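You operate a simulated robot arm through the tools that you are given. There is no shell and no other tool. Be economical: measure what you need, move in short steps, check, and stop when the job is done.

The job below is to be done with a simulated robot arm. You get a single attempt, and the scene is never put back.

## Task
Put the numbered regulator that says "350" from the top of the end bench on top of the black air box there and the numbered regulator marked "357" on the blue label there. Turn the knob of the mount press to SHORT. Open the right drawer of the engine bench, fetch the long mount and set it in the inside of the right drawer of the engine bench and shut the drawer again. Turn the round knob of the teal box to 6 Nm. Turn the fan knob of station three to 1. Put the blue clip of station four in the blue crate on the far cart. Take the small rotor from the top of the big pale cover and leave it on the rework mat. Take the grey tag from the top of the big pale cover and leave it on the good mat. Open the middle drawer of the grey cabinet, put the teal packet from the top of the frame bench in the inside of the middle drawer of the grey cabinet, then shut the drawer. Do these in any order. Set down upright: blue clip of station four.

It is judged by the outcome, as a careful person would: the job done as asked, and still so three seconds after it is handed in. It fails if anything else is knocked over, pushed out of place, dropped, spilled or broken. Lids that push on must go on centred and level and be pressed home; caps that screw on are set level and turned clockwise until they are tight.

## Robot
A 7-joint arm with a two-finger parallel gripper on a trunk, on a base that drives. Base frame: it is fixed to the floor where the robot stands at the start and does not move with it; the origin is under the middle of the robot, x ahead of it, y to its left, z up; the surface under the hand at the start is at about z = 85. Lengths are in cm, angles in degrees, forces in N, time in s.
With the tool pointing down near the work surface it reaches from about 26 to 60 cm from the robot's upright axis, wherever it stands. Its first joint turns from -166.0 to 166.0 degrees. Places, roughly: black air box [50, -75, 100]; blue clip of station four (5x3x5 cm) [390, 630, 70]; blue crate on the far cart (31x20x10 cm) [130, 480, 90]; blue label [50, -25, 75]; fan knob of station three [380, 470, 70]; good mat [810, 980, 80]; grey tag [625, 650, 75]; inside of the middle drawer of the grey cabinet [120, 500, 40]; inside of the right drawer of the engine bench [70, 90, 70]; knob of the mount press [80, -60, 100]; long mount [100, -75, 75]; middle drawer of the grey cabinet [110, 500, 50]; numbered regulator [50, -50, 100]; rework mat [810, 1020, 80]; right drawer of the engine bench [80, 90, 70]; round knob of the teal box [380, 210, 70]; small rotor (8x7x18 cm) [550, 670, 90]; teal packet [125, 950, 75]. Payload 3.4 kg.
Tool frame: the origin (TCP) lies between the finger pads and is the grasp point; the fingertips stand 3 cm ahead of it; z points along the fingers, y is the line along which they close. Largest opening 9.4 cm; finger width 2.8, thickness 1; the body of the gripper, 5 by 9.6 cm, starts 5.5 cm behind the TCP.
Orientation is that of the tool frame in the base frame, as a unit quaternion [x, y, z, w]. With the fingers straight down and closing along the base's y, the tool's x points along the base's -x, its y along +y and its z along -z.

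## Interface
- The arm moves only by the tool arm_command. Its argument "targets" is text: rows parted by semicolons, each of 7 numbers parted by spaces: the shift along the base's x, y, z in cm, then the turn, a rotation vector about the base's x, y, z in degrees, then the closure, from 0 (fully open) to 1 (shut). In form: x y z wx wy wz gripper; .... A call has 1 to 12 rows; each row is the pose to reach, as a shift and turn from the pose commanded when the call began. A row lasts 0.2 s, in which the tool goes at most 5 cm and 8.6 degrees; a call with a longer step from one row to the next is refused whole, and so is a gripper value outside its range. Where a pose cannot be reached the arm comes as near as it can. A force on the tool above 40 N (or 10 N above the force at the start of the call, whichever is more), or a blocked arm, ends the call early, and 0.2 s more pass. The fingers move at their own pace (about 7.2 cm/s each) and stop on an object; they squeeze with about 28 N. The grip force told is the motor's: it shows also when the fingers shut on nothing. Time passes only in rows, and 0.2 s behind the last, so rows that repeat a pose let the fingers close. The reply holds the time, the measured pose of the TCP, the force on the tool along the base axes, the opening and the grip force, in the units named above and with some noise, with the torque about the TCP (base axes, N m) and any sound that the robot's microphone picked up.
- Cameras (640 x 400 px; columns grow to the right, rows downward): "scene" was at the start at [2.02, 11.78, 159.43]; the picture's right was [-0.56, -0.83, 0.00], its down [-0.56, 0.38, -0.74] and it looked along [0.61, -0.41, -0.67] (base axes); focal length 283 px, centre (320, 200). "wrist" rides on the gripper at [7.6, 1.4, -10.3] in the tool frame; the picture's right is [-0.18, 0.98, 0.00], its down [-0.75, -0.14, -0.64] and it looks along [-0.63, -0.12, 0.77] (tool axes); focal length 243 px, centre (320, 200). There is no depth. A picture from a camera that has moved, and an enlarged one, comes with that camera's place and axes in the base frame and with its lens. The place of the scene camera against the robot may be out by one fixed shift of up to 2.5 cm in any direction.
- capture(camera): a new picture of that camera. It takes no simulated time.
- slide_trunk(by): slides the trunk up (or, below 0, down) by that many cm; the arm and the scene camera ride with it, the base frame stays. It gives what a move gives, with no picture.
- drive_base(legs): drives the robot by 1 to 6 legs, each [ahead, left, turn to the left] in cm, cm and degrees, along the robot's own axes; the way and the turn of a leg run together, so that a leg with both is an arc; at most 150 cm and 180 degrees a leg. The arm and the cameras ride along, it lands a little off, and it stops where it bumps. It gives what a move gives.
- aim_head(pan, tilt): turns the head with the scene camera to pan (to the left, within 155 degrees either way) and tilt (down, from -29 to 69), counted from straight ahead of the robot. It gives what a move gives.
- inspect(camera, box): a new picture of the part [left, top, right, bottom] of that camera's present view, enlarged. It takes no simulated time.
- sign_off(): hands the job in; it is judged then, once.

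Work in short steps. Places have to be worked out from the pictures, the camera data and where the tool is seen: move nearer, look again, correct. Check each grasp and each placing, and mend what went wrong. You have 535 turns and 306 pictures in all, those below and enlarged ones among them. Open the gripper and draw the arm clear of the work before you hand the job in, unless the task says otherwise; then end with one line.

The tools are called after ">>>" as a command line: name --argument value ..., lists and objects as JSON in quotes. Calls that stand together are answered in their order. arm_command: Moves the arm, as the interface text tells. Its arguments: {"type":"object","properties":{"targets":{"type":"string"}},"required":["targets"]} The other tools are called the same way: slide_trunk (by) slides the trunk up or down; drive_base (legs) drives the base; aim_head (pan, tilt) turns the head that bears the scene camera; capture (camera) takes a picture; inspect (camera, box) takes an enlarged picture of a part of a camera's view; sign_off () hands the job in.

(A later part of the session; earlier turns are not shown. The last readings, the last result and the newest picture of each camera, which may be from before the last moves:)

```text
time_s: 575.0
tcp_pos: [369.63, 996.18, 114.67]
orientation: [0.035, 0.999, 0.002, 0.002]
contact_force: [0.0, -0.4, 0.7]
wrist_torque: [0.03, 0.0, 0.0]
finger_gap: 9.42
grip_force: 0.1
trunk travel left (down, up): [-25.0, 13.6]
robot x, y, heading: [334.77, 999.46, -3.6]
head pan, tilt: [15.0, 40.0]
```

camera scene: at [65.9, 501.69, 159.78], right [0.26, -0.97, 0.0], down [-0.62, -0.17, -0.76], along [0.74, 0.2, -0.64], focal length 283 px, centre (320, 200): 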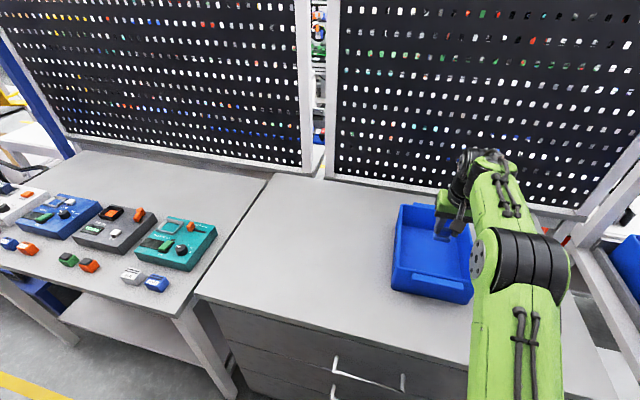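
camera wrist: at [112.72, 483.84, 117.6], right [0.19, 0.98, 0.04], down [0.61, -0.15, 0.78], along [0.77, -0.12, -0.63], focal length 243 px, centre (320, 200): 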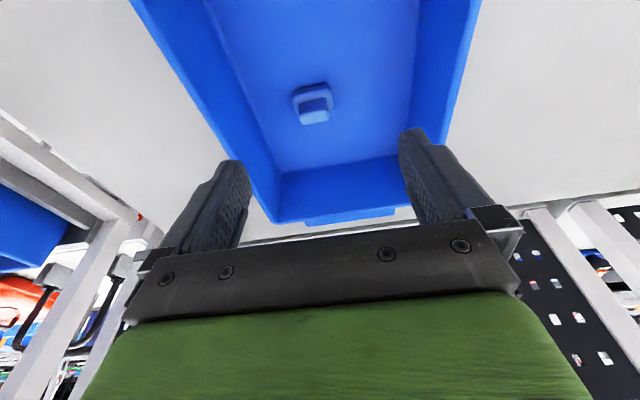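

>>> drive_base --legs '[[-28, 0, 3.6], [1, -150, 0.3], [1, -150, 0.3], [1, -150, 0.3], [0, -74, 0.3]]'

>>> aim_head --pan -5 --tilt 40

>>> capture --camera "scene"

```text
refused: leg 2 is longer than a leg can be; nothing moved
```

```text
time_s: 575.8
tcp_pos: [369.57, 996.23, 114.74]
orientation: [0.034, 0.999, 0.002, 0.003]
contact_force: [-0.8, -0.1, -0.2]
wrist_torque: [0.0, 0.02, 0.0]
finger_gap: 9.41
grip_force: 0.1
trunk travel left (down, up): [-25.0, 13.6]
robot x, y, heading: [334.67, 999.48, -4.0]
head pan, tilt: [-5.0, 40.0]
```

```text
109 pictures are left
camera scene: at [339.02, 1014.74, 159.79], right [-0.15, -0.99, 0.0], down [-0.64, 0.1, -0.77], along [0.76, -0.11, -0.64], focal length 283 px, centre (320, 200)
```

scene: 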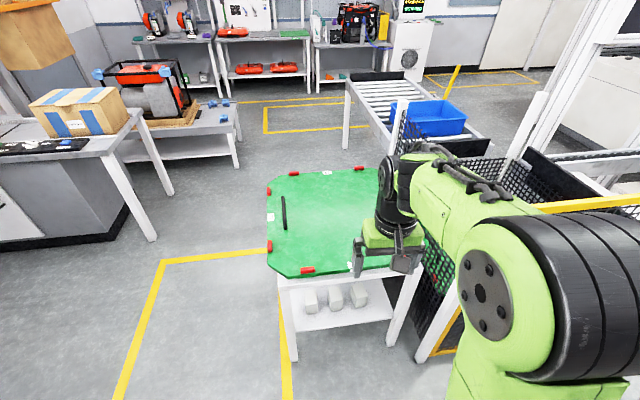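

>>> drive_base --legs '[[-28, 0, 3.6], [1, -149, 0.3], [1, -149, 0.3], [1, -149, 0.3], [0, -78, 0.3]]'

>>> capture --camera "scene"

```text
time_s: 602.4
tcp_pos: [336.15, 476.24, 114.68]
orientation: [0.016, 1.0, 0.002, 0.003]
contact_force: [0.3, 0.1, -0.2]
wrist_torque: [0.01, -0.01, -0.03]
finger_gap: 9.42
grip_force: 0.1
trunk travel left (down, up): [-25.0, 13.6]
robot x, y, heading: [300.85, 478.05, -1.4]
head pan, tilt: [-5.0, 40.0]
```

```text
108 pictures are left
camera scene: at [304.9, 493.51, 159.79], right [-0.11, -0.99, 0.0], down [-0.64, 0.07, -0.77], along [0.76, -0.09, -0.64], focal length 283 px, centre (320, 200)
```

scene: 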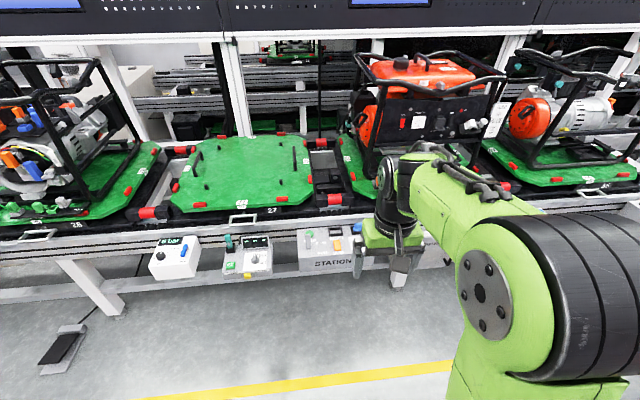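

Station 3's box is ahead, knob near [383,469]. Drive closer.

>>> drive_base --legs '[[33, -6, 1.4]]'

>>> arm_command --targets "2 0 -4 0 0 0 0; 4 0 -8 0 0 0 0; 6 0 -12 0 0 0 0; 6 0 -16 0 0 0 0"

>>> capture --camera "wrist"

```text
time_s: 604.6
tcp_pos: [368.79, 470.86, 114.7]
orientation: [0.003, 1.0, 0.003, 0.002]
contact_force: [0.8, 0.2, 0.5]
wrist_torque: [0.0, -0.02, 0.0]
finger_gap: 9.4
grip_force: 0.1
trunk travel left (down, up): [-25.0, 13.6]
robot x, y, heading: [333.41, 471.16, -0.0]
head pan, tilt: [-5.0, 40.0]
```

```text
time_s: 605.6
tcp_pos: [374.66, 470.58, 98.48]
orientation: [0.003, 1.0, 0.002, 0.003]
contact_force: [0.9, 0.1, 0.5]
wrist_torque: [0.02, -0.02, -0.01]
finger_gap: 9.4
grip_force: 0.1
trunk travel left (down, up): [-25.0, 13.6]
robot x, y, heading: [333.08, 471.36, 0.3]
head pan, tilt: [-5.0, 40.0]
```

```text
107 pictures are left
camera wrist: at [366.99, 472.15, 108.84], right [0.19, 0.98, 0.01], down [0.75, -0.15, 0.65], along [0.63, -0.12, -0.76], focal length 243 px, centre (320, 200)
```

wrist: 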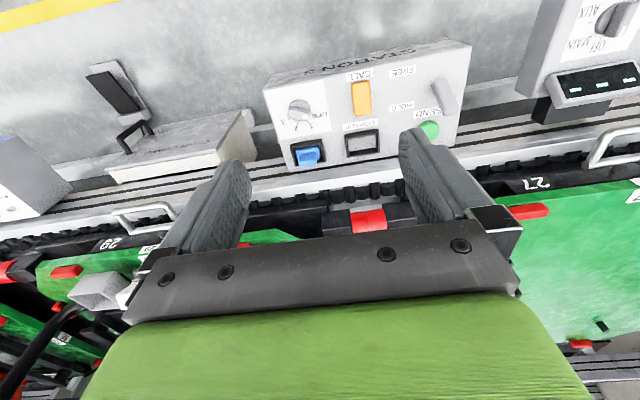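

>>> inspect --camera "wrist" --box '[250, 60, 410, 180]'

```text
3.33 times, centred on (330, 120) of wrist
camera zoom: at [366.99, 472.15, 108.84], right [0.19, 0.98, 0.01], down [0.75, -0.15, 0.65], along [0.63, -0.12, -0.76], focal length 809 px, centre (287, 467)
```

zoom: 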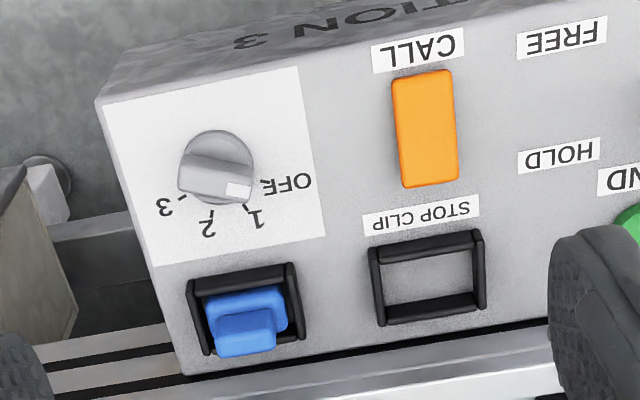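

Station 3's fan knob is at OFF (pointer ≈64°), mark 1 at ≈+22°: turn −42°. Knob ≈[380,466.2]. Yaw the hand +64° to grip across the bar and come down for a closer look.

>>> arm_command --targets "0.7 -0.5 -2 0 0 8 0.2; 1.4 -1 -4 0 0 16 0.4; 2.1 -1.5 -6 0 0 24 0.6; 2.8 -2 -8 0 0 32 0.62; 3.5 -2.5 -10 0 0 40 0.62; 4.2 -3 -12 0 0 48 0.62; 4.9 -3.5 -14 0 0 56 0.62; 5.1 -4.3 -15 0 0 64 0.62; 5.1 -4.3 -15 0 0 64 0.62"

>>> capture --camera "wrist"

>>> inspect --camera "wrist" --box '[240, 40, 400, 150]'

```text
time_s: 607.6
tcp_pos: [379.86, 466.32, 83.71]
orientation: [-0.529, 0.849, 0.002, 0.001]
contact_force: [0.5, 0.4, -0.6]
wrist_torque: [-0.01, 0.0, 0.0]
finger_gap: 3.54
grip_force: 0.1
trunk travel left (down, up): [-25.0, 13.6]
robot x, y, heading: [333.47, 471.6, -0.2]
head pan, tilt: [-5.0, 40.0]
```

```text
105 pictures are left
camera wrist: at [375.21, 460.2, 93.91], right [-0.8, 0.6, 0.01], down [0.46, 0.61, 0.65], along [0.38, 0.52, -0.76], focal length 243 px, centre (320, 200)
```

wrist: 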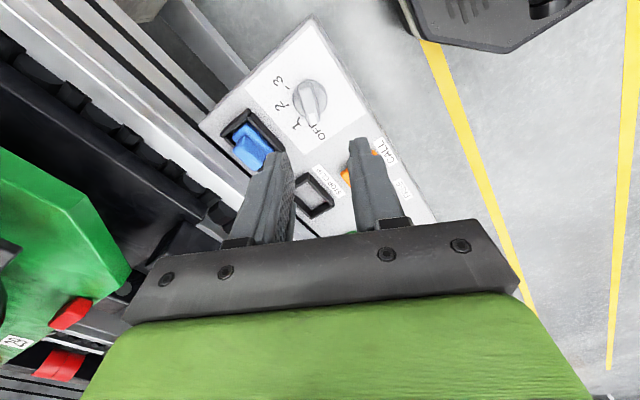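

```text
3.64 times, centred on (320, 95) of wrist
camera zoom: at [375.21, 460.2, 93.91], right [-0.8, 0.6, 0.01], down [0.46, 0.61, 0.65], along [0.38, 0.52, -0.76], focal length 882 px, centre (320, 582)
```

zoom: 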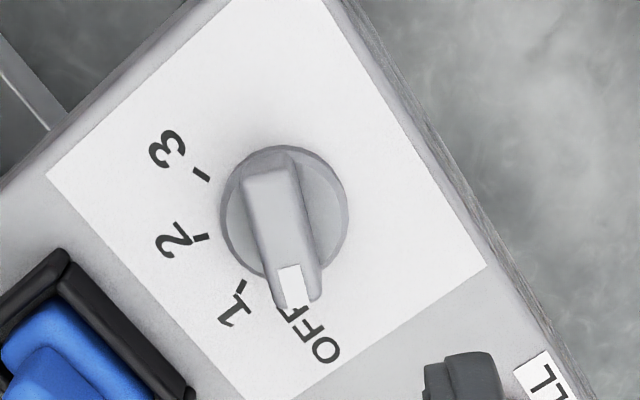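

Disc at z≈68, centre ≈[380.6,466.1]; ticks at 27° (1), bar at 65°. Descend to z≈74 and check.

>>> arm_command --targets "0.6 -0.2 -4 0 0 0 0.62; 0.6 -0.2 -8 0 0 0 0.62; 0.6 -0.2 -9.7 0 0 0 0.62; 0.6 -0.2 -9.7 0 0 0 0.62"

>>> inspect --camera "wrist" --box '[220, 70, 420, 210]'

```text
time_s: 608.6
tcp_pos: [380.3, 466.44, 73.9]
orientation: [-0.527, 0.85, 0.004, 0.001]
contact_force: [-0.6, -0.7, -0.8]
wrist_torque: [0.0, -0.02, 0.02]
finger_gap: 3.55
grip_force: 0.0
trunk travel left (down, up): [-25.0, 13.6]
robot x, y, heading: [333.28, 471.85, 0.1]
head pan, tilt: [-5.0, 40.0]
```

```text
2.86 times, centred on (320, 140) of wrist
camera zoom: at [375.67, 460.26, 84.29], right [-0.8, 0.6, 0.01], down [0.46, 0.61, 0.64], along [0.38, 0.52, -0.76], focal length 693 px, centre (320, 371)
```

zoom: 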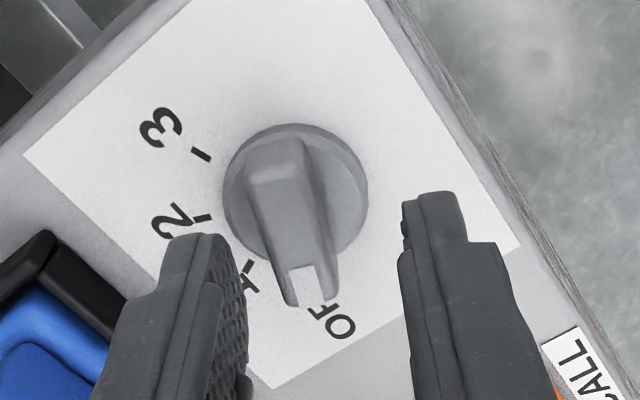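

>>> arm_command --targets "0.3 -0.45 0 0 0 0 0.62; 0.3 -0.45 -1 0 0 0 0.62; 0.3 -0.45 -1.9 0 0 0 0.62; 0.3 -0.45 -1.9 0 0 0 0.62"

>>> inspect --camera "wrist" --box '[220, 70, 420, 210]'

```text
time_s: 609.6
tcp_pos: [380.66, 465.76, 72.3]
orientation: [-0.527, 0.85, 0.003, 0.002]
contact_force: [0.3, -0.2, 1.2]
wrist_torque: [-0.01, -0.01, -0.01]
finger_gap: 3.54
grip_force: 0.0
trunk travel left (down, up): [-25.0, 13.6]
robot x, y, heading: [333.64, 471.5, -0.0]
head pan, tilt: [-5.0, 40.0]
```

```text
2.86 times, centred on (320, 140) of wrist
camera zoom: at [376.09, 459.64, 82.41], right [-0.8, 0.6, 0.01], down [0.46, 0.61, 0.65], along [0.38, 0.52, -0.76], focal length 693 px, centre (320, 371)
```

zoom: 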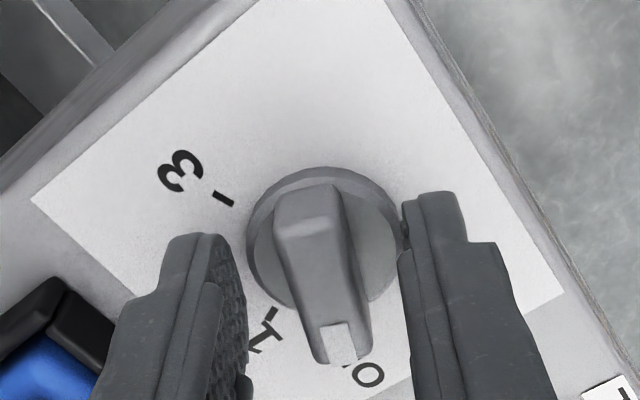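

>>> arm_command --targets "0 0 0 0 0 0 0.8; 0 0 0 0 0 0 1; 0 0 0 0 0 0 1; 0 0 0 0 0 0 1"

>>> inspect --camera "wrist" --box '[220, 70, 420, 210]'

```text
time_s: 610.6
tcp_pos: [380.74, 465.77, 72.03]
orientation: [-0.529, 0.849, 0.003, 0.001]
contact_force: [-3.9, 2.7, -2.8]
wrist_torque: [0.34, -0.41, 0.06]
finger_gap: 1.38
grip_force: 44.5
trunk travel left (down, up): [-25.0, 13.6]
robot x, y, heading: [333.54, 471.51, 0.1]
head pan, tilt: [-5.0, 40.0]
```

```text
2.86 times, centred on (320, 140) of wrist
camera zoom: at [376.05, 459.69, 82.4], right [-0.8, 0.6, 0.01], down [0.46, 0.61, 0.65], along [0.38, 0.52, -0.76], focal length 693 px, centre (320, 371)
```

zoom: 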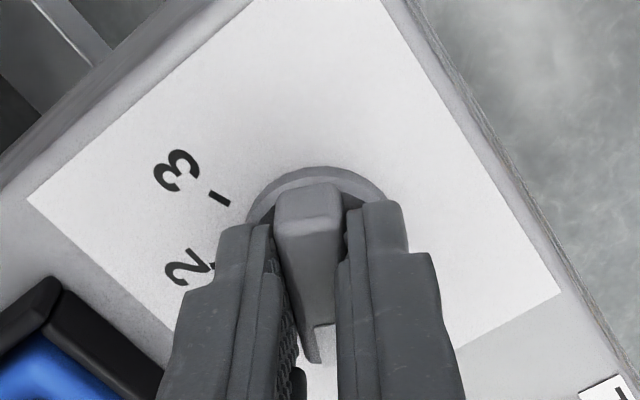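

Gripped. Turn −41°.

>>> arm_command --targets "0 0.1 0 0 0 -8 1; 0 0.2 0 0 0 -16 1; 0 0.2 0 0 0 -24 1; 0 0.2 0 0 0 -32 1; 0 0.2 0 0 0 -41 1; 0 0.2 0 0 0 -41 1"

```text
refused: row 5 steps farther than a row can; nothing moved
```

>>> arm_command --targets "0 0.1 0 0 0 -8 1; 0 0.2 0 0 0 -16 1; 0 0.2 0 0 0 -24 1; 0 0.2 0 0 0 -32 1; 0 0.2 0 0 0 -40 1; 0 0.2 0 0 0 -41 1; 0 0.2 0 0 0 -41 1"

>>> arm_command --targets "0 0 0 0 0 0 0.8; 0 0 0 0 0 0 0.62; 0 0 0 0 0 0 0.62; 0 0 3 0 0 0 0.62; 0 0 7 0 0 0 0.62; 0 0 11 0 0 0 0.62"

>>> inspect --camera "wrist" --box '[240, 40, 400, 150]'

```text
time_s: 612.2
tcp_pos: [380.53, 465.99, 72.11]
orientation: [-0.196, 0.981, 0.002, 0.002]
contact_force: [-9.1, -3.2, 3.2]
wrist_torque: [-0.38, 0.38, 0.0]
finger_gap: 1.39
grip_force: 45.0
trunk travel left (down, up): [-25.0, 13.6]
robot x, y, heading: [333.45, 471.57, 0.3]
head pan, tilt: [-5.0, 40.0]
```

```text
time_s: 613.6
tcp_pos: [380.49, 465.96, 83.05]
orientation: [-0.198, 0.98, 0.003, 0.001]
contact_force: [0.1, 0.8, 1.3]
wrist_torque: [0.0, 0.01, -0.01]
finger_gap: 3.56
grip_force: 0.0
trunk travel left (down, up): [-25.0, 13.6]
robot x, y, heading: [333.88, 471.39, -0.0]
head pan, tilt: [-5.0, 40.0]
```

```text
3.64 times, centred on (320, 95) of wrist
camera zoom: at [372.91, 464.45, 93.37], right [-0.21, 0.98, 0.01], down [0.75, 0.16, 0.64], along [0.63, 0.14, -0.76], focal length 882 px, centre (320, 582)
```

zoom: 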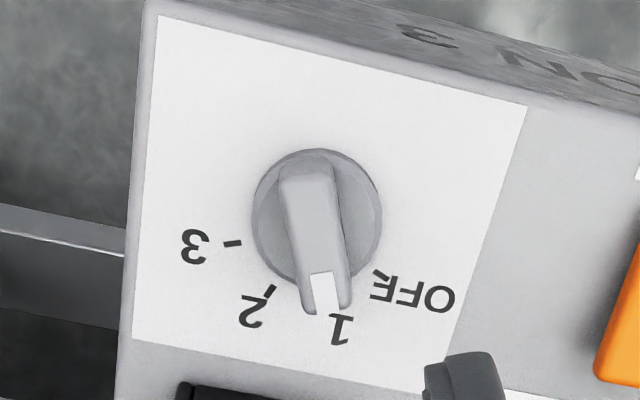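

Pointer is on 1. Retract the arm square and high.

>>> arm_command --targets "-2 0 3 0 0 -8 0.3; -4 1 7 0 0 -16 0; -6 2 11 0 0 -22.8 0; -8 3 15 0 0 -22.8 0; -10 4 19 0 0 -22.8 0; -12 5 23 0 0 -22.8 0; -12 5 27 0 0 -22.8 0; -12 5 31 0 0 -22.8 0"

```text
time_s: 615.4
tcp_pos: [368.69, 470.88, 114.14]
orientation: [0.001, 1.0, 0.002, 0.002]
contact_force: [-0.4, 0.5, 0.0]
wrist_torque: [0.03, 0.01, 0.01]
finger_gap: 9.41
grip_force: 0.0
trunk travel left (down, up): [-25.0, 13.6]
robot x, y, heading: [333.47, 471.4, 0.1]
head pan, tilt: [-5.0, 40.0]
```

>>> drive_base --legs '[[-30, 0, 0], [1, 149, 0], [1, 149, 0], [1, 149, 0], [1, 125, 0]]'

>>> aim_head --pan 5 --tilt 25

>>> capture --camera "scene"

```text
time_s: 644.4
tcp_pos: [352.81, 1044.18, 114.08]
orientation: [0.021, 1.0, 0.002, 0.002]
contact_force: [0.1, -0.2, 0.2]
wrist_torque: [-0.02, 0.04, -0.01]
finger_gap: 9.4
grip_force: 0.1
trunk travel left (down, up): [-25.0, 13.6]
robot x, y, heading: [317.44, 1046.39, -2.1]
head pan, tilt: [-5.0, 40.0]
```

```text
time_s: 645.2
tcp_pos: [352.95, 1044.18, 113.96]
orientation: [0.021, 1.0, 0.003, 0.002]
contact_force: [-0.4, 0.2, -0.2]
wrist_torque: [0.02, -0.01, -0.02]
finger_gap: 9.39
grip_force: 0.1
trunk travel left (down, up): [-25.0, 13.6]
robot x, y, heading: [317.52, 1046.38, -2.4]
head pan, tilt: [5.0, 25.0]
```

```text
99 pictures are left
camera scene: at [322.6, 1063.36, 162.11], right [0.05, -1.0, 0.0], down [-0.42, -0.02, -0.91], along [0.9, 0.04, -0.42], focal length 283 px, centre (320, 200)
```

scene: 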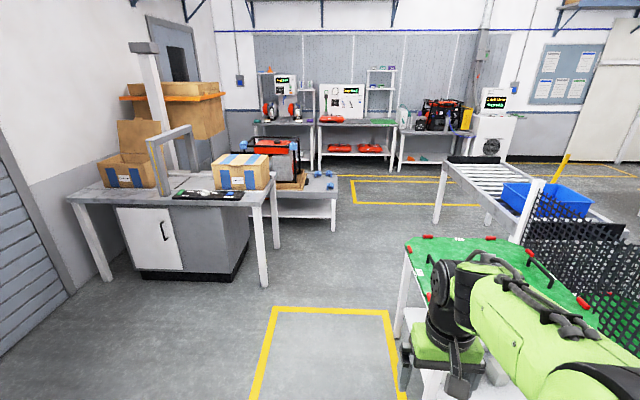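

Route: between the green cart and the box table at y≈1065, then bend to y≈1005 past x≈600.

>>> drive_base --legs '[[5, 18, 2.3], [100, 0, 0], [100, 0, 0], [70, -55, 0], [60, 0, 0]]'

>>> aim_head --pan -70 --tilt 22

>>> capture --camera "scene"

>>> aim_head --pan 10 --tilt 28

>>> capture --camera "scene"

```text
time_s: 663.7
tcp_pos: [690.69, 1009.86, 114.02]
orientation: [0.0, 1.0, 0.001, 0.002]
contact_force: [-1.3, -0.3, 0.5]
wrist_torque: [-0.01, -0.04, 0.01]
finger_gap: 9.4
grip_force: 0.0
trunk travel left (down, up): [-25.0, 13.6]
robot x, y, heading: [654.96, 1010.24, 0.1]
head pan, tilt: [5.0, 25.0]
```

```text
time_s: 665.1
tcp_pos: [690.57, 1009.99, 114.13]
orientation: [0.0, 1.0, 0.001, 0.003]
contact_force: [0.2, -0.4, 0.0]
wrist_torque: [-0.02, -0.02, 0.01]
finger_gap: 9.41
grip_force: 0.0
trunk travel left (down, up): [-25.0, 13.6]
robot x, y, heading: [654.8, 1010.65, 0.1]
head pan, tilt: [-70.0, 22.0]
```

```text
98 pictures are left
camera scene: at [653.58, 1018.26, 162.6], right [-0.94, -0.35, 0.0], down [-0.13, 0.35, -0.93], along [0.32, -0.87, -0.37], focal length 283 px, centre (320, 200)
```

scene: 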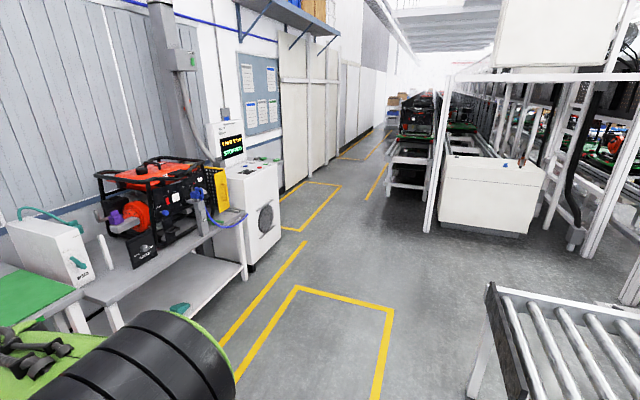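

```text
time_s: 666.7
tcp_pos: [690.52, 1009.86, 114.08]
orientation: [0.0, 1.0, 0.003, 0.002]
contact_force: [0.0, 0.5, 0.4]
wrist_torque: [-0.02, -0.02, -0.01]
finger_gap: 9.41
grip_force: 0.0
trunk travel left (down, up): [-25.0, 13.6]
robot x, y, heading: [655.1, 1010.33, 0.4]
head pan, tilt: [10.0, 28.0]
```

```text
97 pictures are left
camera scene: at [659.34, 1028.58, 161.64], right [0.18, -0.98, 0.0], down [-0.46, -0.08, -0.88], along [0.87, 0.16, -0.47], focal length 283 px, centre (320, 200)
```

scene: 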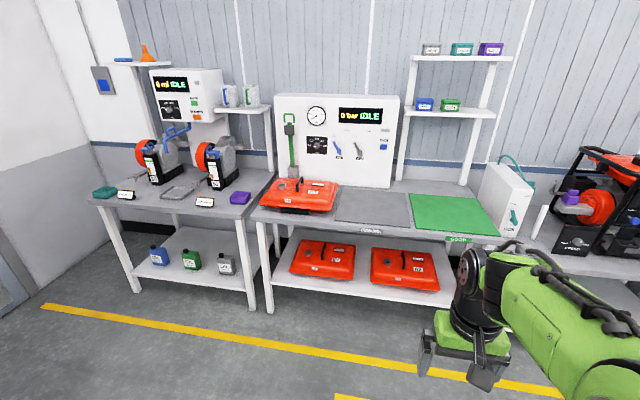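

The mats are on the far bench; the big pale cover is at about x 545–635, front y≈680. Drive toward it along x≈662, facing -y.

>>> drive_base --legs '[[0, 0, -90], [0, 8, 0], [130, 0, 0], [120, 0, 0]]'

>>> aim_head --pan -45 --tilt 35

>>> capture --camera "scene"

```text
time_s: 683.4
tcp_pos: [651.57, 727.62, 114.09]
orientation: [0.718, 0.697, -0.001, 0.003]
contact_force: [0.2, 0.0, 0.6]
wrist_torque: [0.04, 0.02, 0.02]
finger_gap: 9.38
grip_force: 0.0
trunk travel left (down, up): [-25.0, 13.6]
robot x, y, heading: [653.42, 762.69, -91.7]
head pan, tilt: [10.0, 28.0]
```

```text
time_s: 684.6
tcp_pos: [651.68, 727.67, 113.99]
orientation: [0.718, 0.696, -0.001, 0.003]
contact_force: [0.3, 0.8, 0.4]
wrist_torque: [0.01, 0.03, 0.02]
finger_gap: 9.39
grip_force: 0.0
trunk travel left (down, up): [-25.0, 13.6]
robot x, y, heading: [653.46, 763.08, -91.3]
head pan, tilt: [-45.0, 35.0]
```

```text
96 pictures are left
camera scene: at [663.37, 763.77, 160.54], right [-0.69, 0.73, 0.0], down [0.42, 0.39, -0.82], along [-0.59, -0.56, -0.57], focal length 283 px, centre (320, 200)
```

scene: 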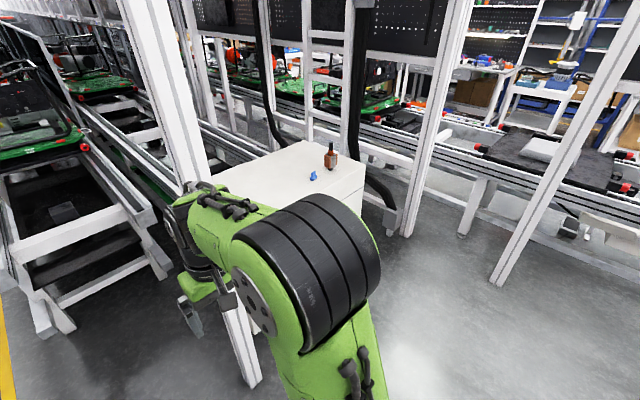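

Move in front of the cover (x≈572, y≈748).

>>> drive_base --legs '[[0, -82, 1.5], [14, 0, 0]]'

>>> aim_head --pan 5 --tilt 38

>>> capture --camera "scene"

>>> capture --camera "wrist"

```text
time_s: 690.0
tcp_pos: [570.08, 714.66, 113.9]
orientation: [0.709, 0.706, 0.0, 0.003]
contact_force: [-0.1, -0.9, -0.4]
wrist_torque: [0.04, 0.02, 0.03]
finger_gap: 9.38
grip_force: 0.0
trunk travel left (down, up): [-25.0, 13.6]
robot x, y, heading: [570.9, 750.1, -90.1]
head pan, tilt: [-45.0, 35.0]
```

```text
time_s: 691.2
tcp_pos: [570.13, 714.76, 113.98]
orientation: [0.709, 0.705, 0.0, 0.003]
contact_force: [0.1, 0.7, 0.7]
wrist_torque: [0.02, 0.02, 0.01]
finger_gap: 9.39
grip_force: 0.2
trunk travel left (down, up): [-25.0, 13.6]
robot x, y, heading: [570.64, 749.88, -90.1]
head pan, tilt: [5.0, 38.0]
```

```text
95 pictures are left
camera scene: at [587.83, 748.68, 160.09], right [-1.0, -0.08, 0.0], down [-0.05, 0.61, -0.79], along [0.07, -0.79, -0.62], focal length 283 px, centre (320, 200)
```

scene: 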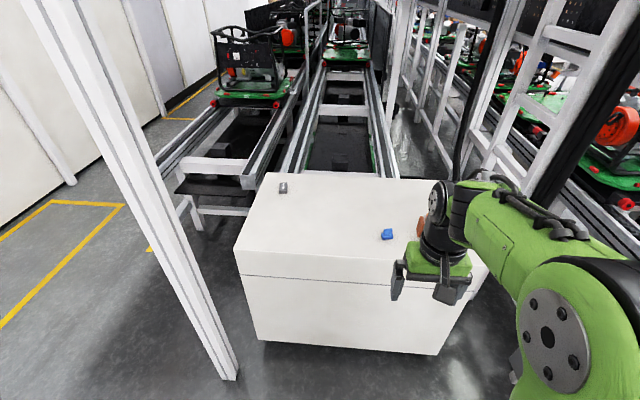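

```text
94 pictures are left
camera wrist: at [571.4, 722.55, 124.29], right [0.98, -0.19, 0.01], down [-0.15, -0.75, 0.64], along [-0.12, -0.63, -0.76], focal length 243 px, centre (320, 200)
```

wrist: 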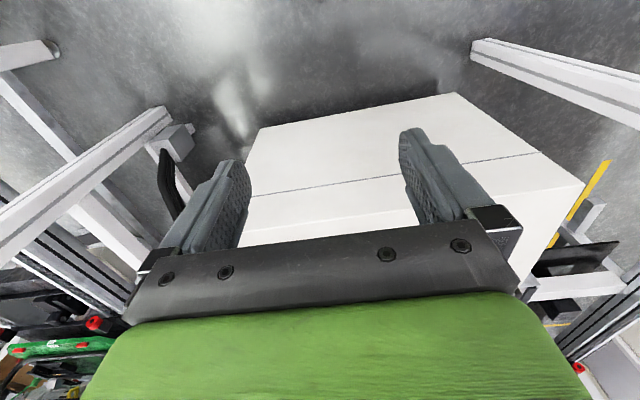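

Cover top spans x 530–627, y 618–678. Rotor ≈[553,656], tag ≈[617,632]. First the rotor: drive 34 cm ahead.

>>> drive_base --legs '[[34, -4, 0]]'

>>> capture --camera "wrist"

>>> capture --camera "scene"

```text
time_s: 693.4
tcp_pos: [565.59, 680.58, 114.09]
orientation: [0.71, 0.704, 0.001, 0.003]
contact_force: [0.5, -0.4, -0.1]
wrist_torque: [0.02, -0.01, 0.02]
finger_gap: 9.4
grip_force: 0.0
trunk travel left (down, up): [-25.0, 13.6]
robot x, y, heading: [566.43, 715.99, -90.1]
head pan, tilt: [5.0, 38.0]
```

```text
93 pictures are left
camera wrist: at [567.08, 688.3, 124.27], right [0.98, -0.19, 0.01], down [-0.15, -0.75, 0.64], along [-0.12, -0.63, -0.76], focal length 243 px, centre (320, 200)
```

wrist: 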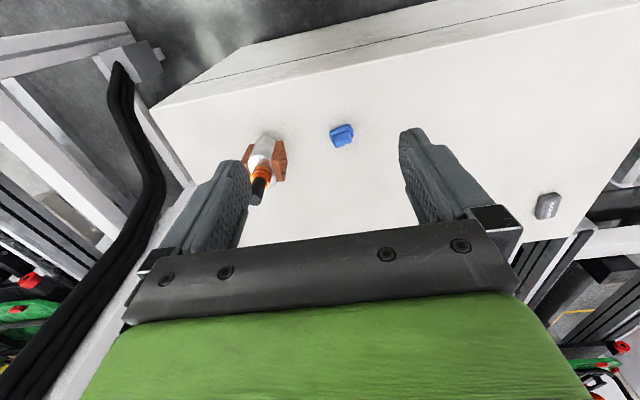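

```text
92 pictures are left
camera scene: at [583.63, 714.33, 160.08], right [-1.0, -0.08, 0.0], down [-0.05, 0.61, -0.79], along [0.06, -0.78, -0.62], focal length 283 px, centre (320, 200)
```

scene: 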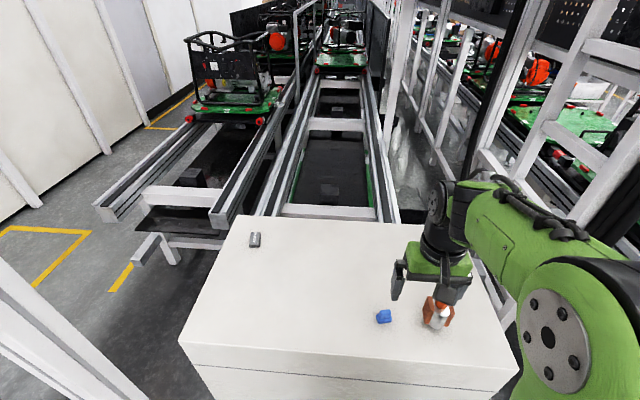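

>>> inspect --camera "wrist" --box '[210, 110, 370, 220]'

>>> inspect --camera "wrist" --box '[500, 170, 600, 240]'

>>> inspect --camera "scene" --box '[360, 220, 500, 350]'

```text
3.64 times, centred on (290, 165) of wrist
camera zoom: at [567.08, 688.3, 124.27], right [0.98, -0.19, 0.01], down [-0.15, -0.75, 0.64], along [-0.12, -0.63, -0.76], focal length 882 px, centre (429, 327)
```

zoom: 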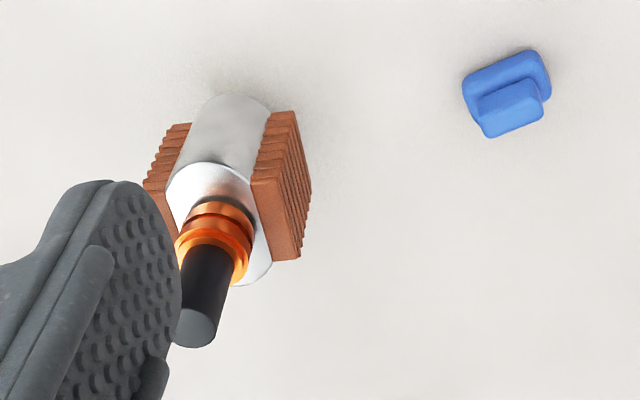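

```text
5.71 times, centred on (550, 205) of wrist
camera zoom: at [567.08, 688.3, 124.27], right [0.98, -0.19, 0.01], down [-0.15, -0.75, 0.64], along [-0.12, -0.63, -0.76], focal length 1386 px, centre (-994, 171)
```

zoom: 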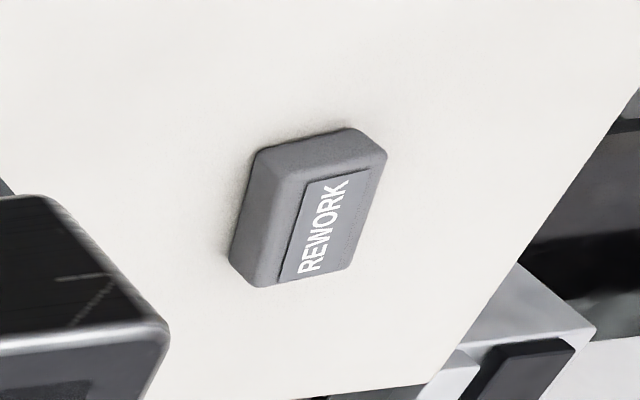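

```text
3.08 times, centred on (430, 285) of scene
camera zoom: at [583.63, 714.33, 160.08], right [-1.0, -0.08, 0.0], down [-0.05, 0.61, -0.79], along [0.06, -0.78, -0.62], focal length 872 px, centre (-18, -62)
```

zoom: 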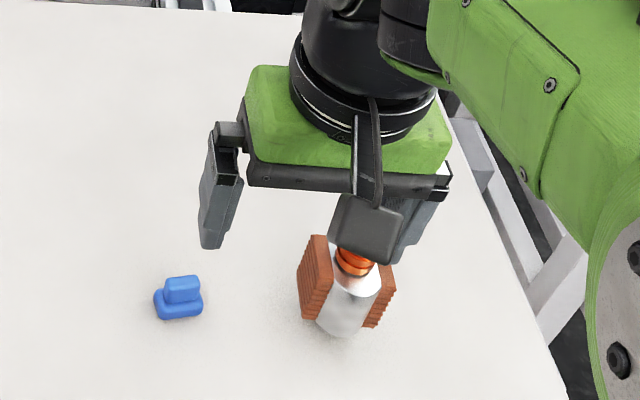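

The rotor stands upright (shaft up) at ≈[550,665]; the tag lies at the far +x corner. Move over the rotor at z≈105 for a measurement view.

>>> arm_command --targets "-3.5 -3 -1.5 0 0 0 0; -7 -6 -3 0 0 0 0; -10.5 -9 -4.5 0 0 0 0; -14 -12 -6 0 0 0 0; -15 -15.5 -8 0 0 0 0; -15 -15.5 -8 0 0 0 0"

>>> capture --camera "wrist"

```text
time_s: 694.8
tcp_pos: [550.46, 665.2, 105.91]
orientation: [0.71, 0.704, 0.0, 0.003]
contact_force: [0.5, 1.5, -0.4]
wrist_torque: [-0.06, -0.01, -0.01]
finger_gap: 9.42
grip_force: 0.0
trunk travel left (down, up): [-25.0, 13.6]
robot x, y, heading: [566.07, 715.86, -90.5]
head pan, tilt: [5.0, 38.0]
```

```text
88 pictures are left
camera wrist: at [551.9, 672.94, 116.17], right [0.98, -0.19, 0.01], down [-0.15, -0.75, 0.65], along [-0.12, -0.63, -0.76], focal length 243 px, centre (320, 200)
```

wrist: 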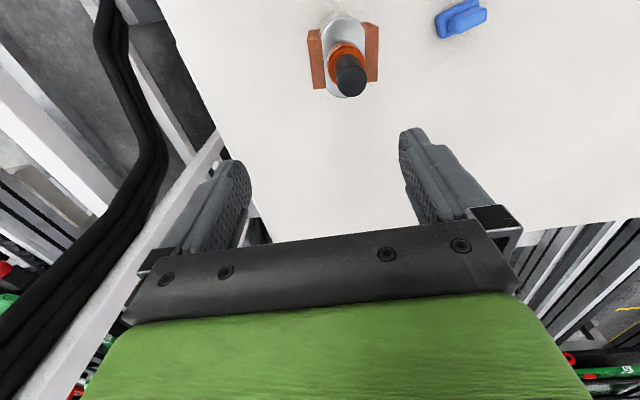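

>>> inspect --camera "wrist" --box '[290, 0, 410, 110]'

```text
3.64 times, centred on (350, 55) of wrist
camera zoom: at [551.9, 672.94, 116.17], right [0.98, -0.19, 0.01], down [-0.15, -0.75, 0.65], along [-0.12, -0.63, -0.76], focal length 882 px, centre (211, 727)
```

zoom: 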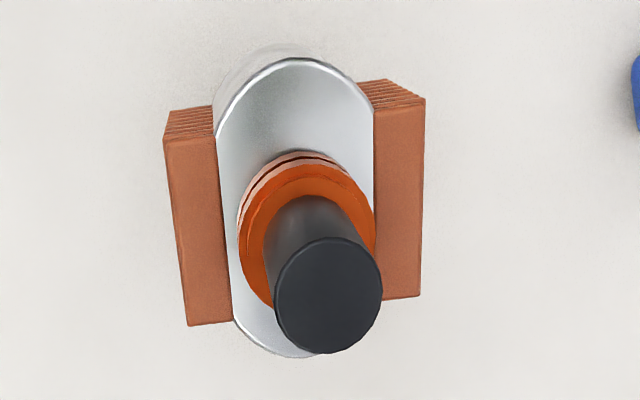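

Rotor: shaft top ≈96, ring ≈88–91 (3.6 dia), centre [553.5,667.6]. Descend so the pads take the copper ring and shaft.

>>> arm_command --targets "1.5 1.2 0 0 0 0 0; 3 2.4 0 0 0 0 0.2; 3 2.4 -4 0 0 0 0.3; 3 2.4 -8 0 0 0 0.3; 3 2.4 -11 0 0 0 0.3; 3 2.4 -11 0 0 0 0.3"

>>> capture --camera "wrist"

```text
time_s: 696.2
tcp_pos: [553.55, 667.7, 95.04]
orientation: [0.71, 0.704, 0.0, 0.003]
contact_force: [0.4, 0.1, -0.6]
wrist_torque: [0.02, -0.03, 0.0]
finger_gap: 6.6
grip_force: 0.1
trunk travel left (down, up): [-25.0, 13.6]
robot x, y, heading: [566.78, 716.21, -90.6]
head pan, tilt: [5.0, 38.0]
```

```text
86 pictures are left
camera wrist: at [555.07, 675.36, 105.24], right [0.98, -0.19, 0.0], down [-0.15, -0.75, 0.65], along [-0.12, -0.63, -0.76], focal length 243 px, centre (320, 200)
```

wrist: 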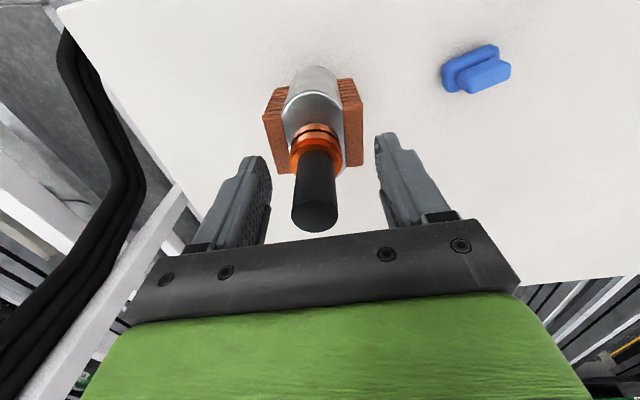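

Lower a further 2.6 cm and close.

>>> arm_command --targets "0 -0.2 -1.3 0 0 0 0.3; 0 -0.2 -2.6 0 0 0 0.3; 0 -0.2 -2.6 0 0 0 0.6; 0 -0.2 -2.6 0 0 0 1; 0 -0.2 -2.6 0 0 0 1; 0 -0.2 -2.6 0 0 0 1"

>>> capture --camera "wrist"

```text
time_s: 697.0
tcp_pos: [553.49, 667.14, 92.88]
orientation: [0.711, 0.703, -0.006, 0.005]
contact_force: [1.6, 3.6, 20.5]
wrist_torque: [0.46, 0.26, -0.04]
finger_gap: 5.35
grip_force: 26.5
trunk travel left (down, up): [-25.0, 13.6]
robot x, y, heading: [566.77, 716.04, -90.5]
head pan, tilt: [5.0, 38.0]
stopped in row 4: the force on the tool passed its limit at 43 N (the readings are from after the stop); the commanded pose is now the measured one
```

```text
85 pictures are left
camera wrist: at [555.05, 675.01, 103.15], right [0.98, -0.2, 0.0], down [-0.15, -0.74, 0.65], along [-0.13, -0.64, -0.76], focal length 243 px, centre (320, 200)
```

wrist: 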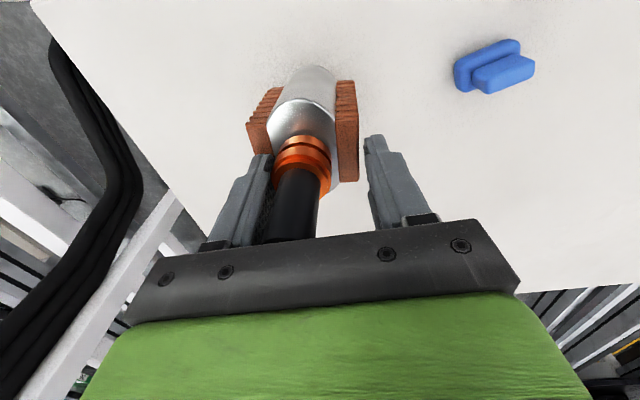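

The palm met the shaft top. Open and rise 3 cm, then look.

>>> arm_command --targets "0 0 0.5 0 0 0 0.5; 0 0 1.5 0 0 0 0.3; 0 0 3.5 0 0 0 0.3; 0 0 3.5 0 0 0 0.3"

>>> capture --camera "wrist"

>>> inspect --camera "scene" --box '[360, 200, 520, 350]'

```text
time_s: 698.0
tcp_pos: [553.42, 667.04, 96.16]
orientation: [0.712, 0.703, -0.005, 0.003]
contact_force: [-0.2, -0.3, -0.5]
wrist_torque: [0.03, 0.03, -0.02]
finger_gap: 6.6
grip_force: 0.0
trunk travel left (down, up): [-25.0, 13.6]
robot x, y, heading: [566.43, 715.83, -90.3]
head pan, tilt: [5.0, 38.0]
```

```text
84 pictures are left
camera wrist: at [554.94, 674.93, 106.39], right [0.98, -0.2, 0.0], down [-0.15, -0.74, 0.65], along [-0.13, -0.64, -0.76], focal length 243 px, centre (320, 200)
```

wrist: 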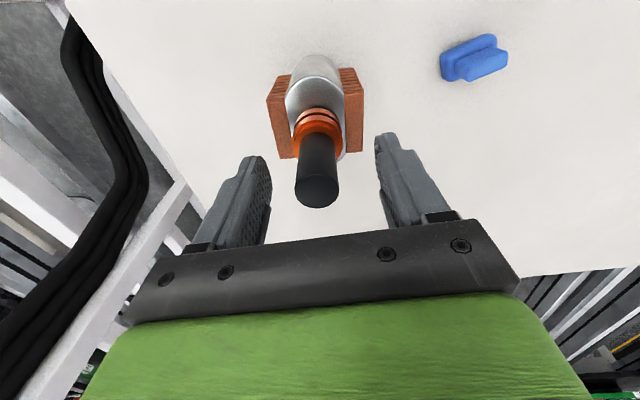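

```text
2.67 times, centred on (440, 275) of scene
camera zoom: at [583.62, 714.43, 160.08], right [-1.0, -0.08, 0.0], down [-0.05, 0.61, -0.79], along [0.06, -0.79, -0.62], focal length 756 px, centre (0, 0)
```

zoom: 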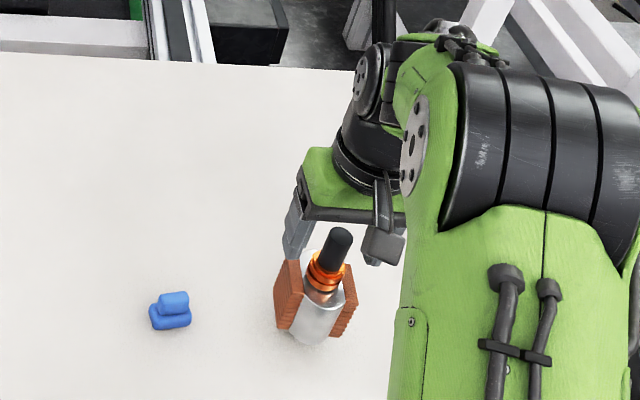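

Still upright. Shaft top must be ≈98.3, so grip at TCP ≈93.8.

>>> arm_command --targets "-0.1 0.5 -1.2 0 0 0 0.3; -0.1 0.5 -2.3 0 0 0 0.3; -0.1 0.5 -2.3 0 0 0 0.6; -0.1 0.5 -2.3 0 0 0 1; -0.1 0.5 -2.3 0 0 0 1; -0.1 0.5 -2.3 0 0 0 1"

>>> capture --camera "wrist"

```text
time_s: 699.5
tcp_pos: [553.38, 667.66, 93.85]
orientation: [0.711, 0.703, -0.004, 0.004]
contact_force: [0.7, 0.0, -0.4]
wrist_torque: [0.02, -0.05, 0.05]
finger_gap: 3.22
grip_force: 28.2
trunk travel left (down, up): [-25.0, 13.6]
robot x, y, heading: [566.32, 716.01, -90.5]
head pan, tilt: [5.0, 38.0]
```

```text
82 pictures are left
camera wrist: at [554.88, 675.46, 104.11], right [0.98, -0.2, 0.0], down [-0.15, -0.74, 0.65], along [-0.13, -0.64, -0.76], focal length 243 px, centre (320, 200)
```

wrist: 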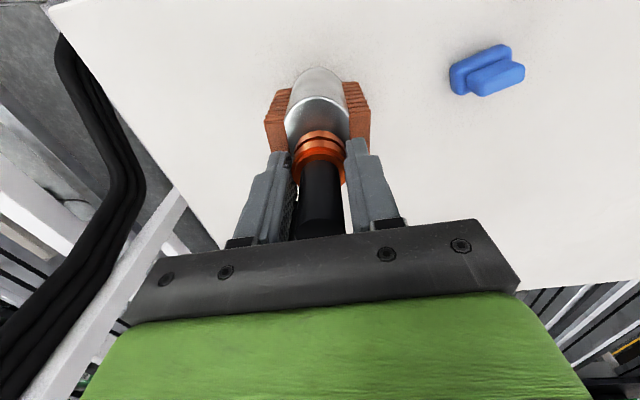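

Gripped at 3.2. Lift.

>>> arm_command --targets "0 0 1 0 0 0 1; 0 0 3 0 0 0 1; 0 0 6 0 0 0 1; 0 0 10 0 0 0 1; 0 0 14 0 0 0 1; 2 3 17 0 0 0 1; 4 6 20 0 0 0 1"

>>> capture --camera "wrist"

```text
time_s: 701.0
tcp_pos: [557.39, 673.76, 113.9]
orientation: [0.71, 0.704, -0.004, 0.004]
contact_force: [-0.9, 0.4, -14.1]
wrist_torque: [-0.02, 0.09, 0.02]
finger_gap: 3.26
grip_force: 28.4
trunk travel left (down, up): [-25.0, 13.6]
robot x, y, heading: [566.46, 715.95, -90.3]
head pan, tilt: [5.0, 38.0]
```

```text
81 pictures are left
camera wrist: at [558.88, 681.62, 124.16], right [0.98, -0.2, 0.0], down [-0.15, -0.75, 0.65], along [-0.13, -0.64, -0.76], focal length 243 px, centre (320, 200)
```

wrist: 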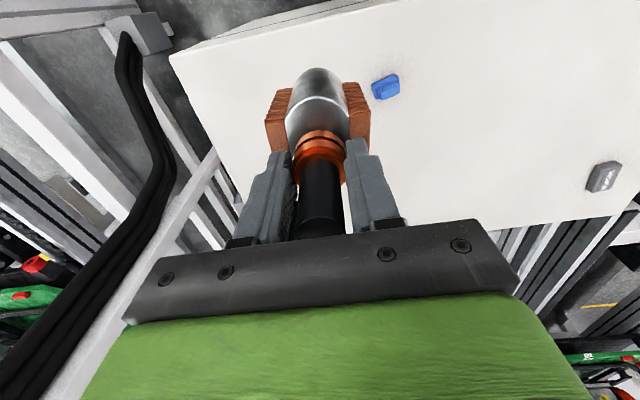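

Held (≈1.4 kg). Tuck it closer, then drive back out.

>>> arm_command --targets "3 3 1 0 0 0 1; 6 6 2 0 0 0 1; 8 7 2 0 0 0 1"

>>> drive_base --legs '[[-48, 0, 0], [0, 92, 0], [-125, 0, 0], [-125, 0, 0]]'

```text
time_s: 701.9
tcp_pos: [565.46, 680.55, 115.81]
orientation: [0.712, 0.702, -0.004, 0.002]
contact_force: [0.6, 0.7, -13.6]
wrist_torque: [0.01, -0.05, 0.0]
finger_gap: 3.26
grip_force: 28.3
trunk travel left (down, up): [-25.0, 13.6]
robot x, y, heading: [566.48, 716.26, -90.4]
head pan, tilt: [5.0, 38.0]
```

```text
time_s: 721.0
tcp_pos: [655.3, 979.82, 115.85]
orientation: [0.708, 0.706, -0.004, 0.004]
contact_force: [-0.3, 0.1, -13.2]
wrist_torque: [0.0, 0.02, 0.02]
finger_gap: 3.22
grip_force: 27.9
trunk travel left (down, up): [-25.0, 13.6]
robot x, y, heading: [656.02, 1014.89, -89.8]
head pan, tilt: [5.0, 38.0]
```

Turn to face the mats and approach.

>>> drive_base --legs '[[0, 0, 90], [70, 6, 0]]'

>>> aim_head --pan 10 --tilt 45

>>> capture --camera "scene"

>>> capture --camera "wrist"

```text
time_s: 728.7
tcp_pos: [763.47, 1017.54, 115.7]
orientation: [0.015, 1.0, -0.001, 0.005]
contact_force: [1.2, -0.5, -13.7]
wrist_torque: [0.0, 0.0, 0.01]
finger_gap: 3.19
grip_force: 28.2
trunk travel left (down, up): [-25.0, 13.6]
robot x, y, heading: [728.01, 1019.52, -1.3]
head pan, tilt: [5.0, 38.0]
```

```text
time_s: 729.3
tcp_pos: [763.26, 1017.6, 115.82]
orientation: [0.014, 1.0, -0.001, 0.005]
contact_force: [-0.2, 0.4, -14.5]
wrist_torque: [-0.02, 0.01, -0.01]
finger_gap: 3.23
grip_force: 28.2
trunk travel left (down, up): [-25.0, 13.6]
robot x, y, heading: [727.91, 1019.32, -1.3]
head pan, tilt: [10.0, 45.0]
```

```text
80 pictures are left
camera scene: at [731.61, 1037.19, 159.06], right [0.15, -0.99, 0.0], down [-0.7, -0.11, -0.71], along [0.7, 0.11, -0.71], focal length 283 px, centre (320, 200)
```

scene: 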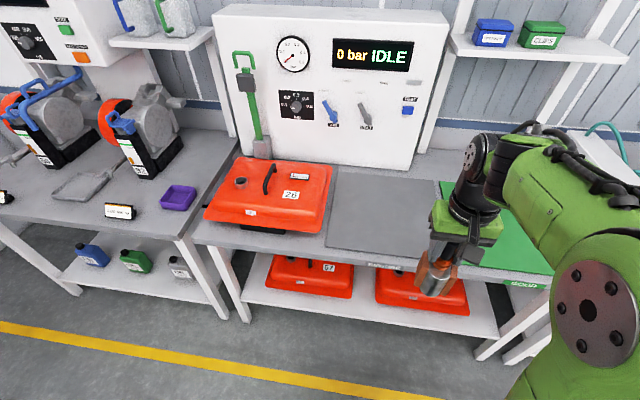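

```text
79 pictures are left
camera wrist: at [755.57, 1019.38, 126.0], right [0.21, 0.98, 0.0], down [0.74, -0.16, 0.65], along [0.63, -0.14, -0.76], focal length 243 px, centre (320, 200)
```

wrist: 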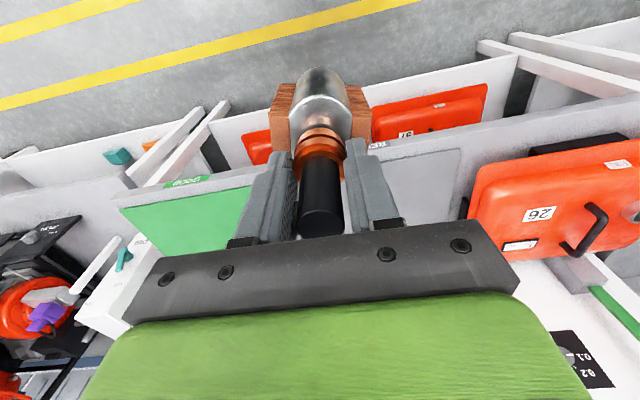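

Rework mat ≈ x 786–828, y 1012–1042. Drive 15 cm ahead and move over it.

>>> drive_base --legs '[[15, 3, 1.3]]'

>>> arm_command --targets "3.5 1.5 -1 0 0 0 1; 7 3 -2 0 0 0 1; 10.5 4.5 -3 0 0 0 1; 14 5.5 -4 0 0 0 1; 18 6.5 -5 0 0 0 1; 18 6.5 -8 0 0 0 1"

>>> capture --camera "scene"

>>> capture --camera "wrist"

```text
time_s: 730.7
tcp_pos: [778.41, 1021.2, 115.71]
orientation: [0.004, 1.0, 0.0, 0.004]
contact_force: [0.9, 0.0, -13.5]
wrist_torque: [0.01, 0.01, -0.01]
finger_gap: 3.23
grip_force: 28.1
trunk travel left (down, up): [-25.0, 13.6]
robot x, y, heading: [742.83, 1022.14, -0.3]
head pan, tilt: [10.0, 45.0]
```

```text
time_s: 732.1
tcp_pos: [796.1, 1027.51, 107.7]
orientation: [0.004, 1.0, 0.0, 0.005]
contact_force: [0.9, -1.0, -12.8]
wrist_torque: [0.0, 0.0, -0.03]
finger_gap: 3.2
grip_force: 28.0
trunk travel left (down, up): [-25.0, 13.6]
robot x, y, heading: [742.68, 1022.14, -0.1]
head pan, tilt: [10.0, 45.0]
```

```text
78 pictures are left
camera scene: at [746.15, 1040.02, 159.06], right [0.17, -0.99, 0.0], down [-0.7, -0.12, -0.71], along [0.7, 0.12, -0.71], focal length 283 px, centre (320, 200)
```

scene: 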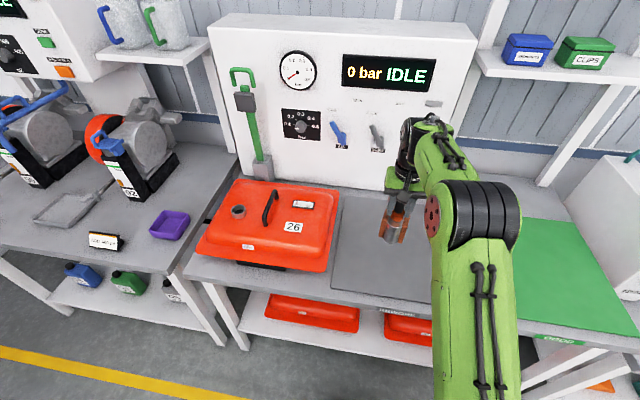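

```text
77 pictures are left
camera wrist: at [788.49, 1029.22, 117.95], right [0.19, 0.98, 0.0], down [0.75, -0.15, 0.65], along [0.64, -0.12, -0.76], focal length 243 px, centre (320, 200)
```

wrist: 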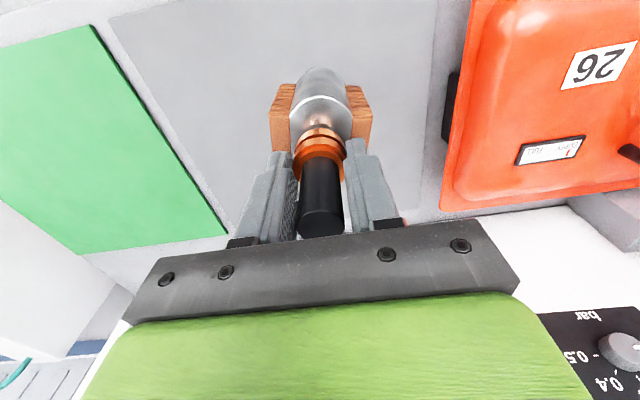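

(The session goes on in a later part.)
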